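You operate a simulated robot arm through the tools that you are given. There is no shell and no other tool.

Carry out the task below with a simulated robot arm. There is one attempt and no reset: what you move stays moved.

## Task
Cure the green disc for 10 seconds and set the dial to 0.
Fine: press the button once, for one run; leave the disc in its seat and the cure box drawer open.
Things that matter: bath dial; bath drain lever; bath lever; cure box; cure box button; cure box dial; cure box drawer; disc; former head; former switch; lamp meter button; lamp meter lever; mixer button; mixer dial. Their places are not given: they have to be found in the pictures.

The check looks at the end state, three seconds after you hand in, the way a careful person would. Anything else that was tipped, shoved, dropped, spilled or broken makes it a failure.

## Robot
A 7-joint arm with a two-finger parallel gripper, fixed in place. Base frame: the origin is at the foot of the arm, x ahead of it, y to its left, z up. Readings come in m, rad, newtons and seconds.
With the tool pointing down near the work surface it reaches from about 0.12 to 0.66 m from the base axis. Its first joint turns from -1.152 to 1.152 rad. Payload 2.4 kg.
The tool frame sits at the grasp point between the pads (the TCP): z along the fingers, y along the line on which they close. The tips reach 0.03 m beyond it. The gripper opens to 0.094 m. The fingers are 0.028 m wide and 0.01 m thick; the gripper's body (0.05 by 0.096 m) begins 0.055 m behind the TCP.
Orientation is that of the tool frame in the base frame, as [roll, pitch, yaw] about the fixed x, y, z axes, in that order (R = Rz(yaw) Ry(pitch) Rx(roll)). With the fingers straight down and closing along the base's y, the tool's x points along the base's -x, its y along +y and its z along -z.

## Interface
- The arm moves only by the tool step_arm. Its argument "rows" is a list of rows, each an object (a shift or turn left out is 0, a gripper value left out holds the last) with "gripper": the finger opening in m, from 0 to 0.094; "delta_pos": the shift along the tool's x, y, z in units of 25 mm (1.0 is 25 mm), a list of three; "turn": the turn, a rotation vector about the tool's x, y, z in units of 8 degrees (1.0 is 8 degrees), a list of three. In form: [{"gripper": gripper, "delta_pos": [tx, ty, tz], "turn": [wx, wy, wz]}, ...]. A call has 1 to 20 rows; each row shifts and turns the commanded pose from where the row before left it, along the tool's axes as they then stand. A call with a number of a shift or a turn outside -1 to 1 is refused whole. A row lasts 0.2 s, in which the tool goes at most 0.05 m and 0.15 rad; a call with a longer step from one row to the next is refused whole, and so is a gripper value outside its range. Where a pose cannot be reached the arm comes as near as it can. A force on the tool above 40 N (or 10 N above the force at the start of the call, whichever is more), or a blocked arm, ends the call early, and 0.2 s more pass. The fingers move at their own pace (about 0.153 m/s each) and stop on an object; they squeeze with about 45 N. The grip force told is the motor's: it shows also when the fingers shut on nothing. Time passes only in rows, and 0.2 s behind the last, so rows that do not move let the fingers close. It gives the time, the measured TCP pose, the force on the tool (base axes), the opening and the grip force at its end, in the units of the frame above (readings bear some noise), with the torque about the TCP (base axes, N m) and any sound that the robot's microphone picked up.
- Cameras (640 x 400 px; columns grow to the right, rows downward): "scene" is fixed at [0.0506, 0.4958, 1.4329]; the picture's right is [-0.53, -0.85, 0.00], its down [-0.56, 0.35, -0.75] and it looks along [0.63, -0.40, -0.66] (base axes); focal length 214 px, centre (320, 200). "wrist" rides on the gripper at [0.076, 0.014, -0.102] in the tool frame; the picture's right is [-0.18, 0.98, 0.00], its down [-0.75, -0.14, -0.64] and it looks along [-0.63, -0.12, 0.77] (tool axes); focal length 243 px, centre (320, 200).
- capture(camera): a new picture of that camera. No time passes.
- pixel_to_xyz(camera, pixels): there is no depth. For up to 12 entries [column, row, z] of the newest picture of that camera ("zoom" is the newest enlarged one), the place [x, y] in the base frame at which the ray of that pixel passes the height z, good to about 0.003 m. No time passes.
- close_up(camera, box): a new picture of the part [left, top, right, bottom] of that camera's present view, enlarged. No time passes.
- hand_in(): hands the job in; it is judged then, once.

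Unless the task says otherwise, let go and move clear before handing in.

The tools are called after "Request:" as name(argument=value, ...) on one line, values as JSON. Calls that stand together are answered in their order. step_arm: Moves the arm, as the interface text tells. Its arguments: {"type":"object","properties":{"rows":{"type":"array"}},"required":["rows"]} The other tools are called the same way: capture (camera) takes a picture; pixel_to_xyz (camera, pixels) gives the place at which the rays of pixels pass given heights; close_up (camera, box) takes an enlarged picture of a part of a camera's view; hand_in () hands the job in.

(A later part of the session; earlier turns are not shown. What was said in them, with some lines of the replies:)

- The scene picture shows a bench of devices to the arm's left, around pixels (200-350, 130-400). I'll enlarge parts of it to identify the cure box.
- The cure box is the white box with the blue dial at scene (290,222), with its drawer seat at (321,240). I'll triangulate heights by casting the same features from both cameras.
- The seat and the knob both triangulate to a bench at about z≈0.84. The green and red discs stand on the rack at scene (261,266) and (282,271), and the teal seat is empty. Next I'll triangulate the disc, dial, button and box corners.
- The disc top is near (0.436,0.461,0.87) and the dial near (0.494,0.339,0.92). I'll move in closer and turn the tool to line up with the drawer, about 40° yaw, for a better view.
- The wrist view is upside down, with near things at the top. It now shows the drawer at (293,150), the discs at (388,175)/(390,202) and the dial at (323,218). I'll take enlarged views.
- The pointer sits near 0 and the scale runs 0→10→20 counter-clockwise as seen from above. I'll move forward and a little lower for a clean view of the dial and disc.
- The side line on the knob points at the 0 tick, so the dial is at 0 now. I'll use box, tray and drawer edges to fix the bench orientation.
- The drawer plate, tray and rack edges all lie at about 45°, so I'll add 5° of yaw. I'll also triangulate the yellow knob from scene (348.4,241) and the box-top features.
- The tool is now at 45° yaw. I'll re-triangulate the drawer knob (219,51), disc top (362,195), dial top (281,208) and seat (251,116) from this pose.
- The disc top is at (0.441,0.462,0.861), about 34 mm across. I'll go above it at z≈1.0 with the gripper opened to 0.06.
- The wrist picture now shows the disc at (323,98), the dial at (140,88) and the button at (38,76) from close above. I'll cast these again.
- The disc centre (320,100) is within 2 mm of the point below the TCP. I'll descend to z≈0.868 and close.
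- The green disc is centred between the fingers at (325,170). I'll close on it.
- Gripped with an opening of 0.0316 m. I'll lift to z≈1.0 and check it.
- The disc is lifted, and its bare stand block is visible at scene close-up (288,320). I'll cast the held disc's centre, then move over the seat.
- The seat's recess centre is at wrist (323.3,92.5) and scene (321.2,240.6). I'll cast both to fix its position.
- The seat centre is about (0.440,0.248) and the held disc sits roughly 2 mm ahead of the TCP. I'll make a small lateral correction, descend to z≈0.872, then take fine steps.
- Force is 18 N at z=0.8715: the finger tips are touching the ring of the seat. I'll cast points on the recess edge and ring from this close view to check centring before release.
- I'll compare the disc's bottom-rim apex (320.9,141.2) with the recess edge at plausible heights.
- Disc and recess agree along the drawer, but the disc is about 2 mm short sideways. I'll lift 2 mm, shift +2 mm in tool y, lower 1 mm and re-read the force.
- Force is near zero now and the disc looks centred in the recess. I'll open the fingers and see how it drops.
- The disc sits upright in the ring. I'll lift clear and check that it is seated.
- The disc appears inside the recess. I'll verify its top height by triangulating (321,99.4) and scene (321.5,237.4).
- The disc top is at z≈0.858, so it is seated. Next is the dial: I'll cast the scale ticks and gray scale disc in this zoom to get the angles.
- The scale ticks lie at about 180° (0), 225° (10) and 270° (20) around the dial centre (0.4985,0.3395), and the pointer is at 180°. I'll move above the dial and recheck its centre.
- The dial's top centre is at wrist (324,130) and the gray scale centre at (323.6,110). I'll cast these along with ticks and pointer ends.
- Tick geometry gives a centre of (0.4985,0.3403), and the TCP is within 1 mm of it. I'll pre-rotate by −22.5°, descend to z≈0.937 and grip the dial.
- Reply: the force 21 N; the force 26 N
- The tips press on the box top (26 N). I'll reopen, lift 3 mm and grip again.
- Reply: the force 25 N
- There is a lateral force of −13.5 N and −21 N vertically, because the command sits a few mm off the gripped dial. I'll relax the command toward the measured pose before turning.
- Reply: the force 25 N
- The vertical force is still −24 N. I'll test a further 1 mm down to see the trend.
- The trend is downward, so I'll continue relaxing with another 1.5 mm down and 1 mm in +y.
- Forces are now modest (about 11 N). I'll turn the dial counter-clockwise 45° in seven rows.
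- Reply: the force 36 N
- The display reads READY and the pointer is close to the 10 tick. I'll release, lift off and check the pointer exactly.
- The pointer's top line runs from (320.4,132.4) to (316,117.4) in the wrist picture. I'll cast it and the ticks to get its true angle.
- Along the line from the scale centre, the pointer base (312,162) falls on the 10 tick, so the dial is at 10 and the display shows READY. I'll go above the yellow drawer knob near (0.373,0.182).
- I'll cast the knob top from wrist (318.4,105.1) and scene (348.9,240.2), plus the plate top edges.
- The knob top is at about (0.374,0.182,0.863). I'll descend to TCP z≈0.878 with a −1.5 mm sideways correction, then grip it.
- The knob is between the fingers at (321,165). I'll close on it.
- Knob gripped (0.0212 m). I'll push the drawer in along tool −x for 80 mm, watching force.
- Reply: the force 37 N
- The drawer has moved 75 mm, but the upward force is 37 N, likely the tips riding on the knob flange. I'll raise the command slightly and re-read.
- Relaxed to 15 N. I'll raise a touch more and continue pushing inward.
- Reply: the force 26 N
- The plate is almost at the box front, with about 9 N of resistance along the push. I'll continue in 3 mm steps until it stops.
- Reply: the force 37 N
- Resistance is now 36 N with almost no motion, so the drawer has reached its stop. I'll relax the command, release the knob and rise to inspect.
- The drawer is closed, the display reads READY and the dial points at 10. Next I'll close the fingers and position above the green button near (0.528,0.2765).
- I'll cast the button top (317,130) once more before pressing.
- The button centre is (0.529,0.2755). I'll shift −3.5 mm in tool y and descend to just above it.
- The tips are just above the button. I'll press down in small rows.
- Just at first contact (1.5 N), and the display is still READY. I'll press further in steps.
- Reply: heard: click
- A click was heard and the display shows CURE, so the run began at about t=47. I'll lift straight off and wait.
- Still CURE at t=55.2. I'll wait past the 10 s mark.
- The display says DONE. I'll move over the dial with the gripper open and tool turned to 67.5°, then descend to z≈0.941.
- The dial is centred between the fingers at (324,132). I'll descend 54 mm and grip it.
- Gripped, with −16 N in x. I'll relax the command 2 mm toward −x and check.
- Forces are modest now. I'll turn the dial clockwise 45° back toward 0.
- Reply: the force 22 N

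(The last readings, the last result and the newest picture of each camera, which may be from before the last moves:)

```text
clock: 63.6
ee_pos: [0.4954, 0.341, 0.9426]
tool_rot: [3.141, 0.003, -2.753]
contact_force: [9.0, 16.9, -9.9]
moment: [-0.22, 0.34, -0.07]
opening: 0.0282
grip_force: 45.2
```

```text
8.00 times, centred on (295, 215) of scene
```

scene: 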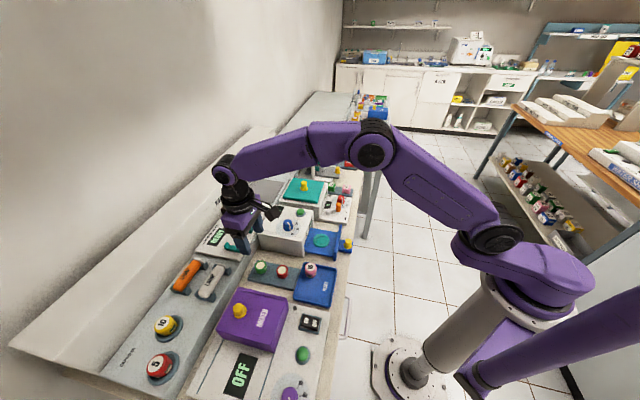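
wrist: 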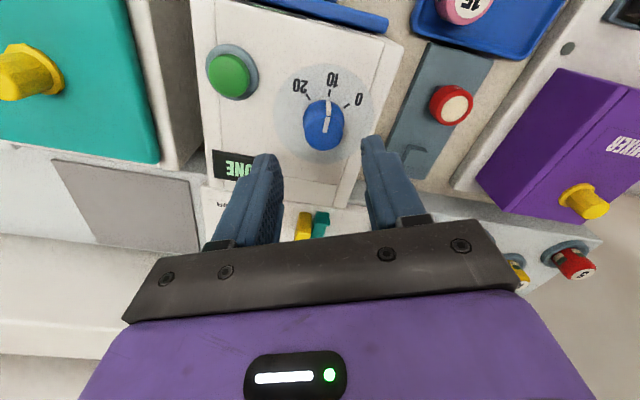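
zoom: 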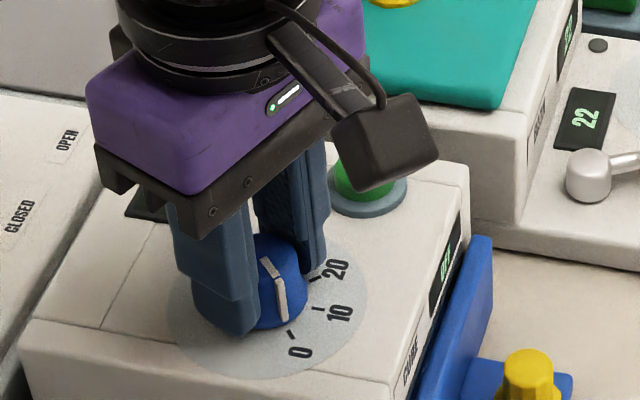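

The pointer is at the 0 tick again, and the display seems to read OFF. I'll release, lift, turn back to 45° and verify.

Request:
step_arm(rows=[{"gripper": 0.035}, {"gripper": 0.05}, {"gripper": 0.05}, {"delta_pos": [0, 0, -0.5]}, {"delta_pos": [0, 0, -0.8]}, {"delta_pos": [0, 0, -0.8]}, {"turn": [0, 0, -0.94]}, {"turn": [0, 0, -0.94]}, {"turn": [0, 0, -0.93]}, {}])

Request:
capture(camera="wrist")

Request:
close_up(camera="wrist", box=[270, 60, 366, 160])

Request:
close_up(camera="scene", box=[255, 190, 335, 240])

```text
clock: 65.8
ee_pos: [0.4939, 0.34, 0.996]
tool_rot: [3.14, -0.001, -2.355]
contact_force: [-0.2, 0.5, -0.3]
moment: [-0.01, 0.0, 0.02]
opening: 0.05
grip_force: 0.1
```

```text
taken
```

wrist: 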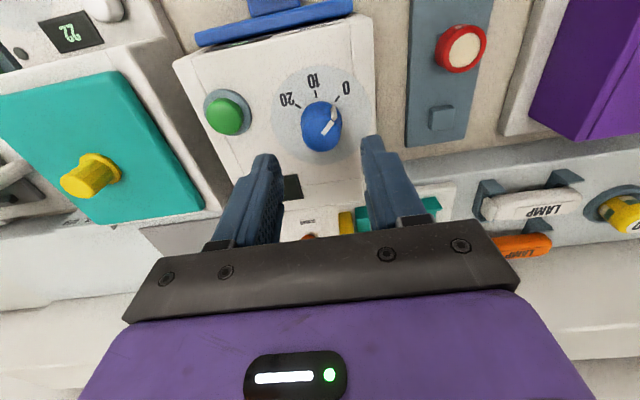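

```text
4.00 times, centred on (318, 110) of wrist
```

zoom: 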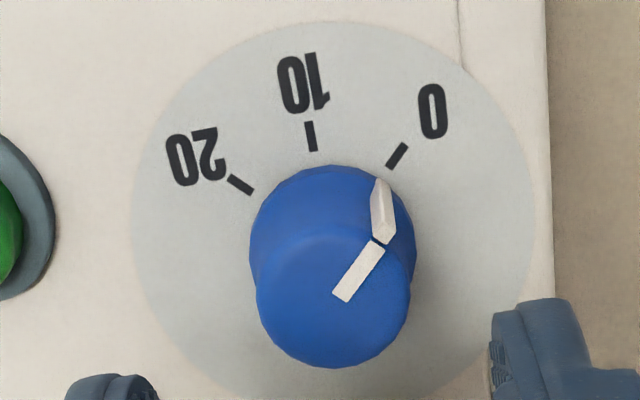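

```text
8.00 times, centred on (295, 215) of scene
```

zoom: 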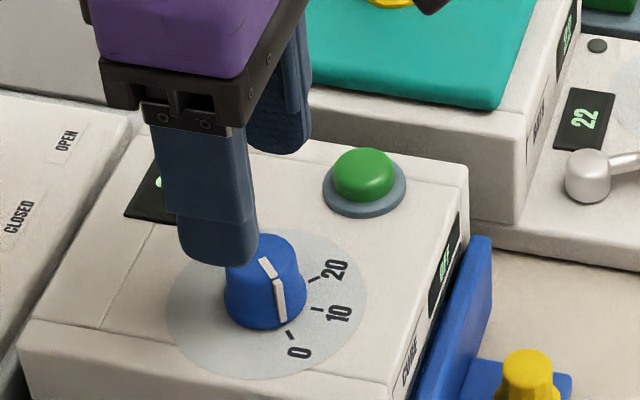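

The dial is back at 0, matching the starting picture. Now I'll move above the closed drawer's knob at about (0.443,0.251).

Request:
step_arm(rows=[{"delta_pos": [0.79, -0.216, 0]}, {"delta_pos": [0.79, -0.216, 0]}, {"delta_pos": [0.79, -0.216, 0]}, {"delta_pos": [0.79, -0.216, 0]}, {"delta_pos": [0.79, -0.216, 0]}, {}])

Request:
capture(camera="wrist")

Request:
close_up(camera="wrist", box=[240, 60, 400, 180])

Request:
close_up(camera="scene", box=[270, 200, 350, 260])

```text
clock: 67.2
ee_pos: [0.4446, 0.251, 0.994]
tool_rot: [-3.141, 0.001, -2.354]
contact_force: [-0.2, 0.8, 0.3]
moment: [-0.01, -0.02, 0.03]
opening: 0.05
grip_force: 0.1
```

```text
taken
```

wrist: 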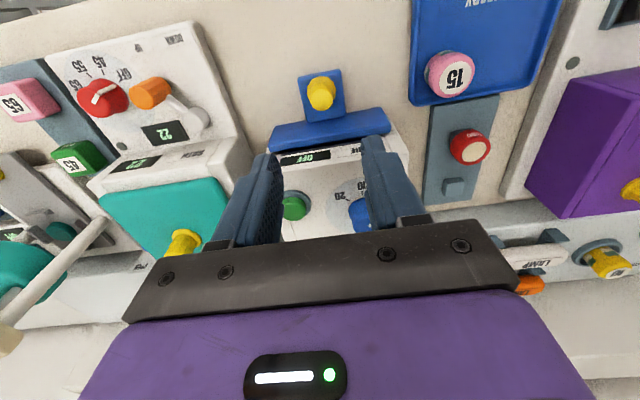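

```text
3.33 times, centred on (320, 120) of wrist
```

zoom: 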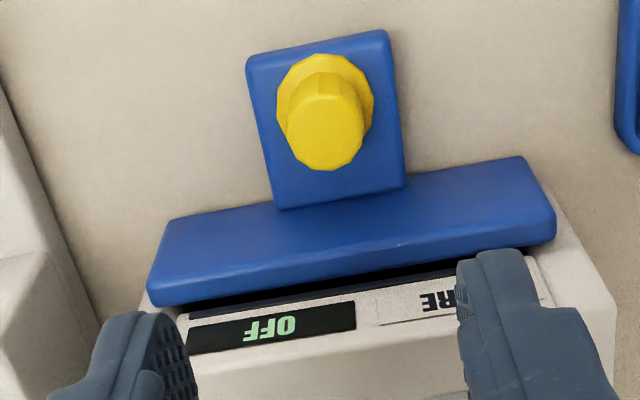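

```text
6.67 times, centred on (310, 230) of scene
```

zoom: 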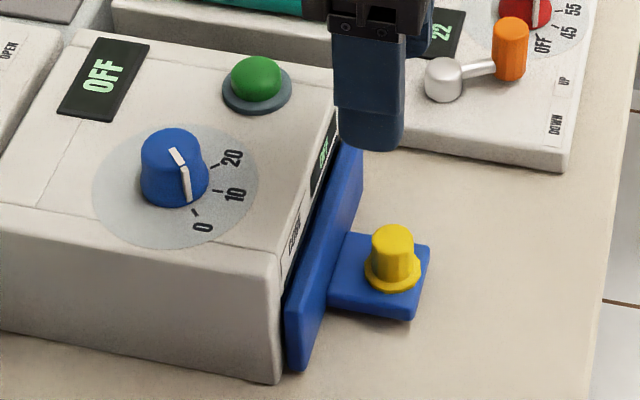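

I'll cast the knob top at (322.4,100.5) at its known height.

Request:
pixel_to_xyz(camera="wrist", pixels=[[322.4, 100.5, 0.863], [321.5, 100.5, 0.86], [322.4, 100.5, 0.866]])

Request:
pixel_to_xyz(camera="zoom", pixels=[[395, 236, 0.863], [395, 236, 0.86]])

```text
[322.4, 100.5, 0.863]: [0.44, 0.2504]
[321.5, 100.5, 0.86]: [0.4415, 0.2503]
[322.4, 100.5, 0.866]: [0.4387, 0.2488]
```

```text
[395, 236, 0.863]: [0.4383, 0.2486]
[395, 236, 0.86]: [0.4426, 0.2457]
```

The knob is at about (0.4405,0.2495). I'll correct by 4 mm back and 1.5 mm sideways, descend to z≈0.880 and grip.

Request:
step_arm(rows=[{"delta_pos": [0.14, 0.06, 0.5]}, {"delta_pos": [0, 0, 0.8]}, {"delta_pos": [0, 0, 0.8]}, {"delta_pos": [0, 0, 0.8]}, {"delta_pos": [0, 0, 0.8]}, {"delta_pos": [0, 0, 0.84]}, {}, {"gripper": 0.03}, {"gripper": 0.015}, {"gripper": 0.012}, {"gripper": 0.012}])

Request:
capture(camera="wrist")

```text
clock: 69.6
ee_pos: [0.4396, 0.2516, 0.8807]
tool_rot: [3.141, 0.0, -2.354]
contact_force: [-0.7, 1.2, -5.9]
moment: [0.06, -0.39, -0.03]
opening: 0.0212
grip_force: 44.6
```

```text
taken
```

wrist: 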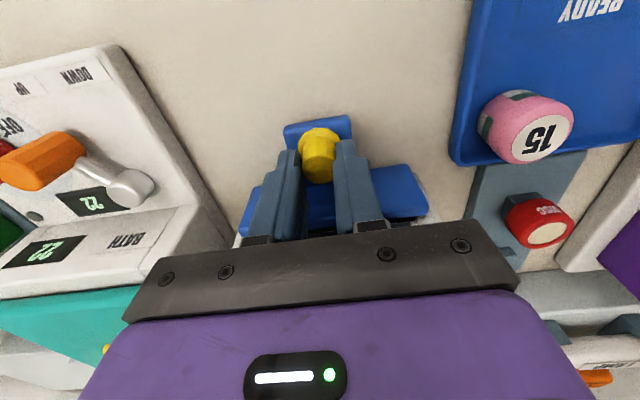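

Gripped at 0.0212 m with low forces. I'll pull the drawer out smoothly along tool +x.

Request:
step_arm(rows=[{"delta_pos": [0.12, 0, 0]}, {"delta_pos": [0.22, 0, 0]}, {"delta_pos": [0.3, 0, 0]}, {"delta_pos": [0.3, 0, 0]}, {"delta_pos": [0.3, 0, 0]}, {"delta_pos": [0.3, 0, 0]}, {"delta_pos": [0.2, 0, 0]}, {}])

Request:
close_up(camera="scene", box=[280, 200, 360, 260])

```text
clock: 71.4
ee_pos: [0.4088, 0.2195, 0.881]
tool_rot: [-3.141, -0.001, -2.354]
contact_force: [-4.5, 6.1, -31.0]
moment: [0.37, -0.57, 0.07]
opening: 0.0209
grip_force: 44.7
```

```text
6.67 times, centred on (320, 230) of scene
```

zoom: 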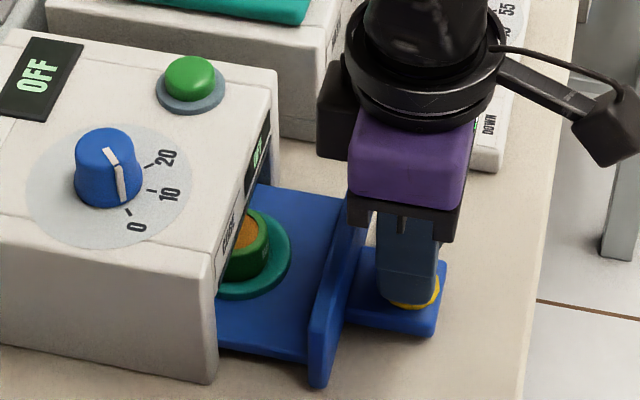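

The cured disc (now amber) is emerging. The vertical force is −31 N, so I'll relax downward slightly and continue pulling.

Request:
step_arm(rows=[{"delta_pos": [0, 0.02, 0.04]}, {}])

Request:
step_arm(rows=[{"delta_pos": [0.15, 0, 0]}, {"delta_pos": [0.25, 0, 0]}, {"delta_pos": [0.3, 0, 0]}, {"delta_pos": [0.3, 0, 0]}, {"delta_pos": [0.3, 0, 0]}, {"delta_pos": [0.25, 0, 0]}, {}])

Request:
close_up(camera="scene", box=[280, 200, 360, 260])

```text
clock: 72.0
ee_pos: [0.4085, 0.2188, 0.8807]
tool_rot: [-3.141, -0.002, -2.356]
contact_force: [-3.6, 3.4, -14.6]
moment: [-1.02, 0.75, 0.01]
opening: 0.021
grip_force: 44.9
```

```text
clock: 73.6
ee_pos: [0.3843, 0.1916, 0.8805]
tool_rot: [-3.141, 0.001, -2.354]
contact_force: [-9.2, 8.9, 10.8]
moment: [0.31, 0.56, 0.03]
opening: 0.0207
grip_force: 44.6
```

```text
6.67 times, centred on (320, 230) of scene
```

zoom: 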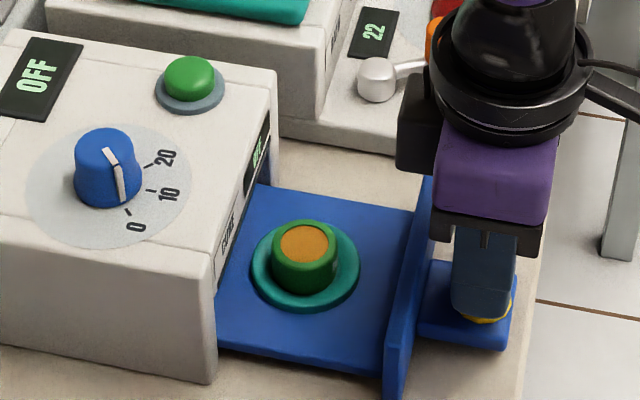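

About 14 mm remain to the original open position. I'll pull gently to it.

Request:
step_arm(rows=[{"delta_pos": [0.15, 0.02, 0]}, {"delta_pos": [0.2, 0.02, 0]}, {"delta_pos": [0.15, 0, 0]}, {"delta_pos": [0.08, 0, 0]}, {}])

Request:
close_up(camera="scene", box=[280, 200, 360, 260])

```text
clock: 74.8
ee_pos: [0.3737, 0.183, 0.8813]
tool_rot: [-3.14, 0.003, -2.356]
contact_force: [8.4, 2.7, 9.2]
moment: [0.13, 0.12, -0.01]
opening: 0.021
grip_force: 45.4
```

```text
6.67 times, centred on (320, 230) of scene
```

zoom: 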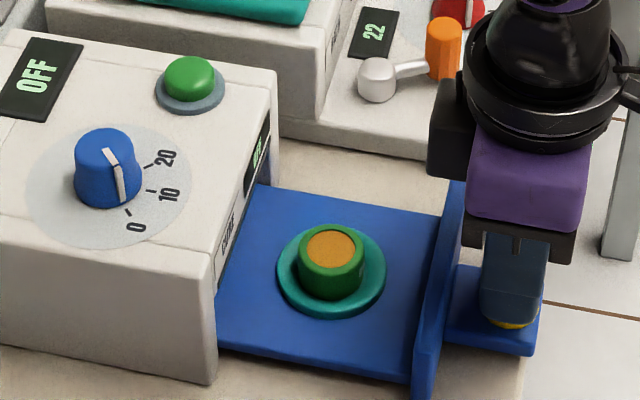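

The drawer is back at its original open position with the cured disc still in the seat. I'll release the knob and lift clear.

Request:
step_arm(rows=[{"gripper": 0.03}, {"gripper": 0.05}, {"gripper": 0.05}, {"delta_pos": [0, 0, -0.4]}, {"delta_pos": [0, 0, -0.8]}, {"delta_pos": [0, 0, -0.9]}, {"delta_pos": [0, 0, -0.9]}, {"delta_pos": [0, 0, -0.9]}, {"delta_pos": [0.3, 0, -0.9]}, {"delta_pos": [0.5, 0, -0.8]}, {"delta_pos": [0.5, 0, -0.8]}, {}])

Request:
capture(camera="scene")

Request:
close_up(camera="scene", box=[250, 190, 360, 290])

Request:
close_up(camera="wrist", box=[220, 60, 420, 240])

```text
clock: 77.4
ee_pos: [0.3484, 0.159, 1.0392]
tool_rot: [-3.141, 0.002, -2.355]
contact_force: [0.1, 0.5, -0.7]
moment: [-0.02, 0.06, 0.02]
opening: 0.05
grip_force: 0.0
```

```text
taken
```

scene: 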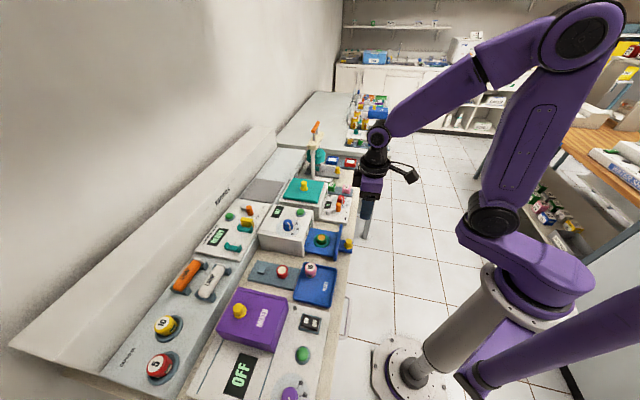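

```text
4.00 times, centred on (305, 240) of scene
```

zoom: 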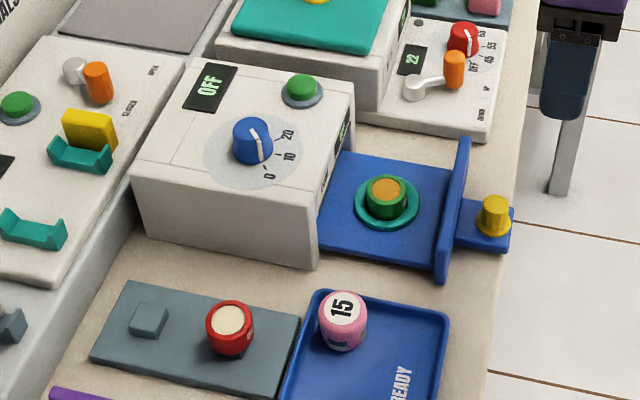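

```text
2.22 times, centred on (320, 150) of wrist
```

zoom: 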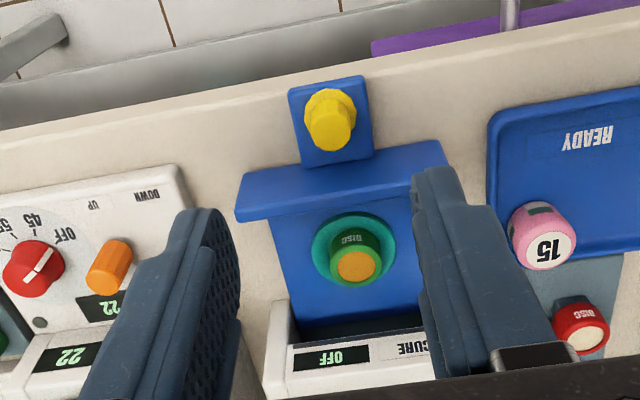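

The disc is cured (amber top) and sits in its seat. The drawer is open, the dial is at 0 with the display showing OFF, and the neighbouring items look undisturbed. The arm is clear, so I'll hand in.

Request:
hand_in()

```text
The job is handed in.
```

The green disc has had its 10-second cure, and I've handed the job in. I don't have the check's verdict.

- **Cure:** I set the dial to 10, closed the drawer and pressed the button once. The display went from CURE to DONE, and the disc's top changed from cream to amber.
- **End state:** the dial is back at 0 and the display reads OFF. The drawer is open to where it started, with the disc in its seat.
- **Surroundings:** nothing else looks moved in the final pictures. The gripper is empty and clear of the bench.
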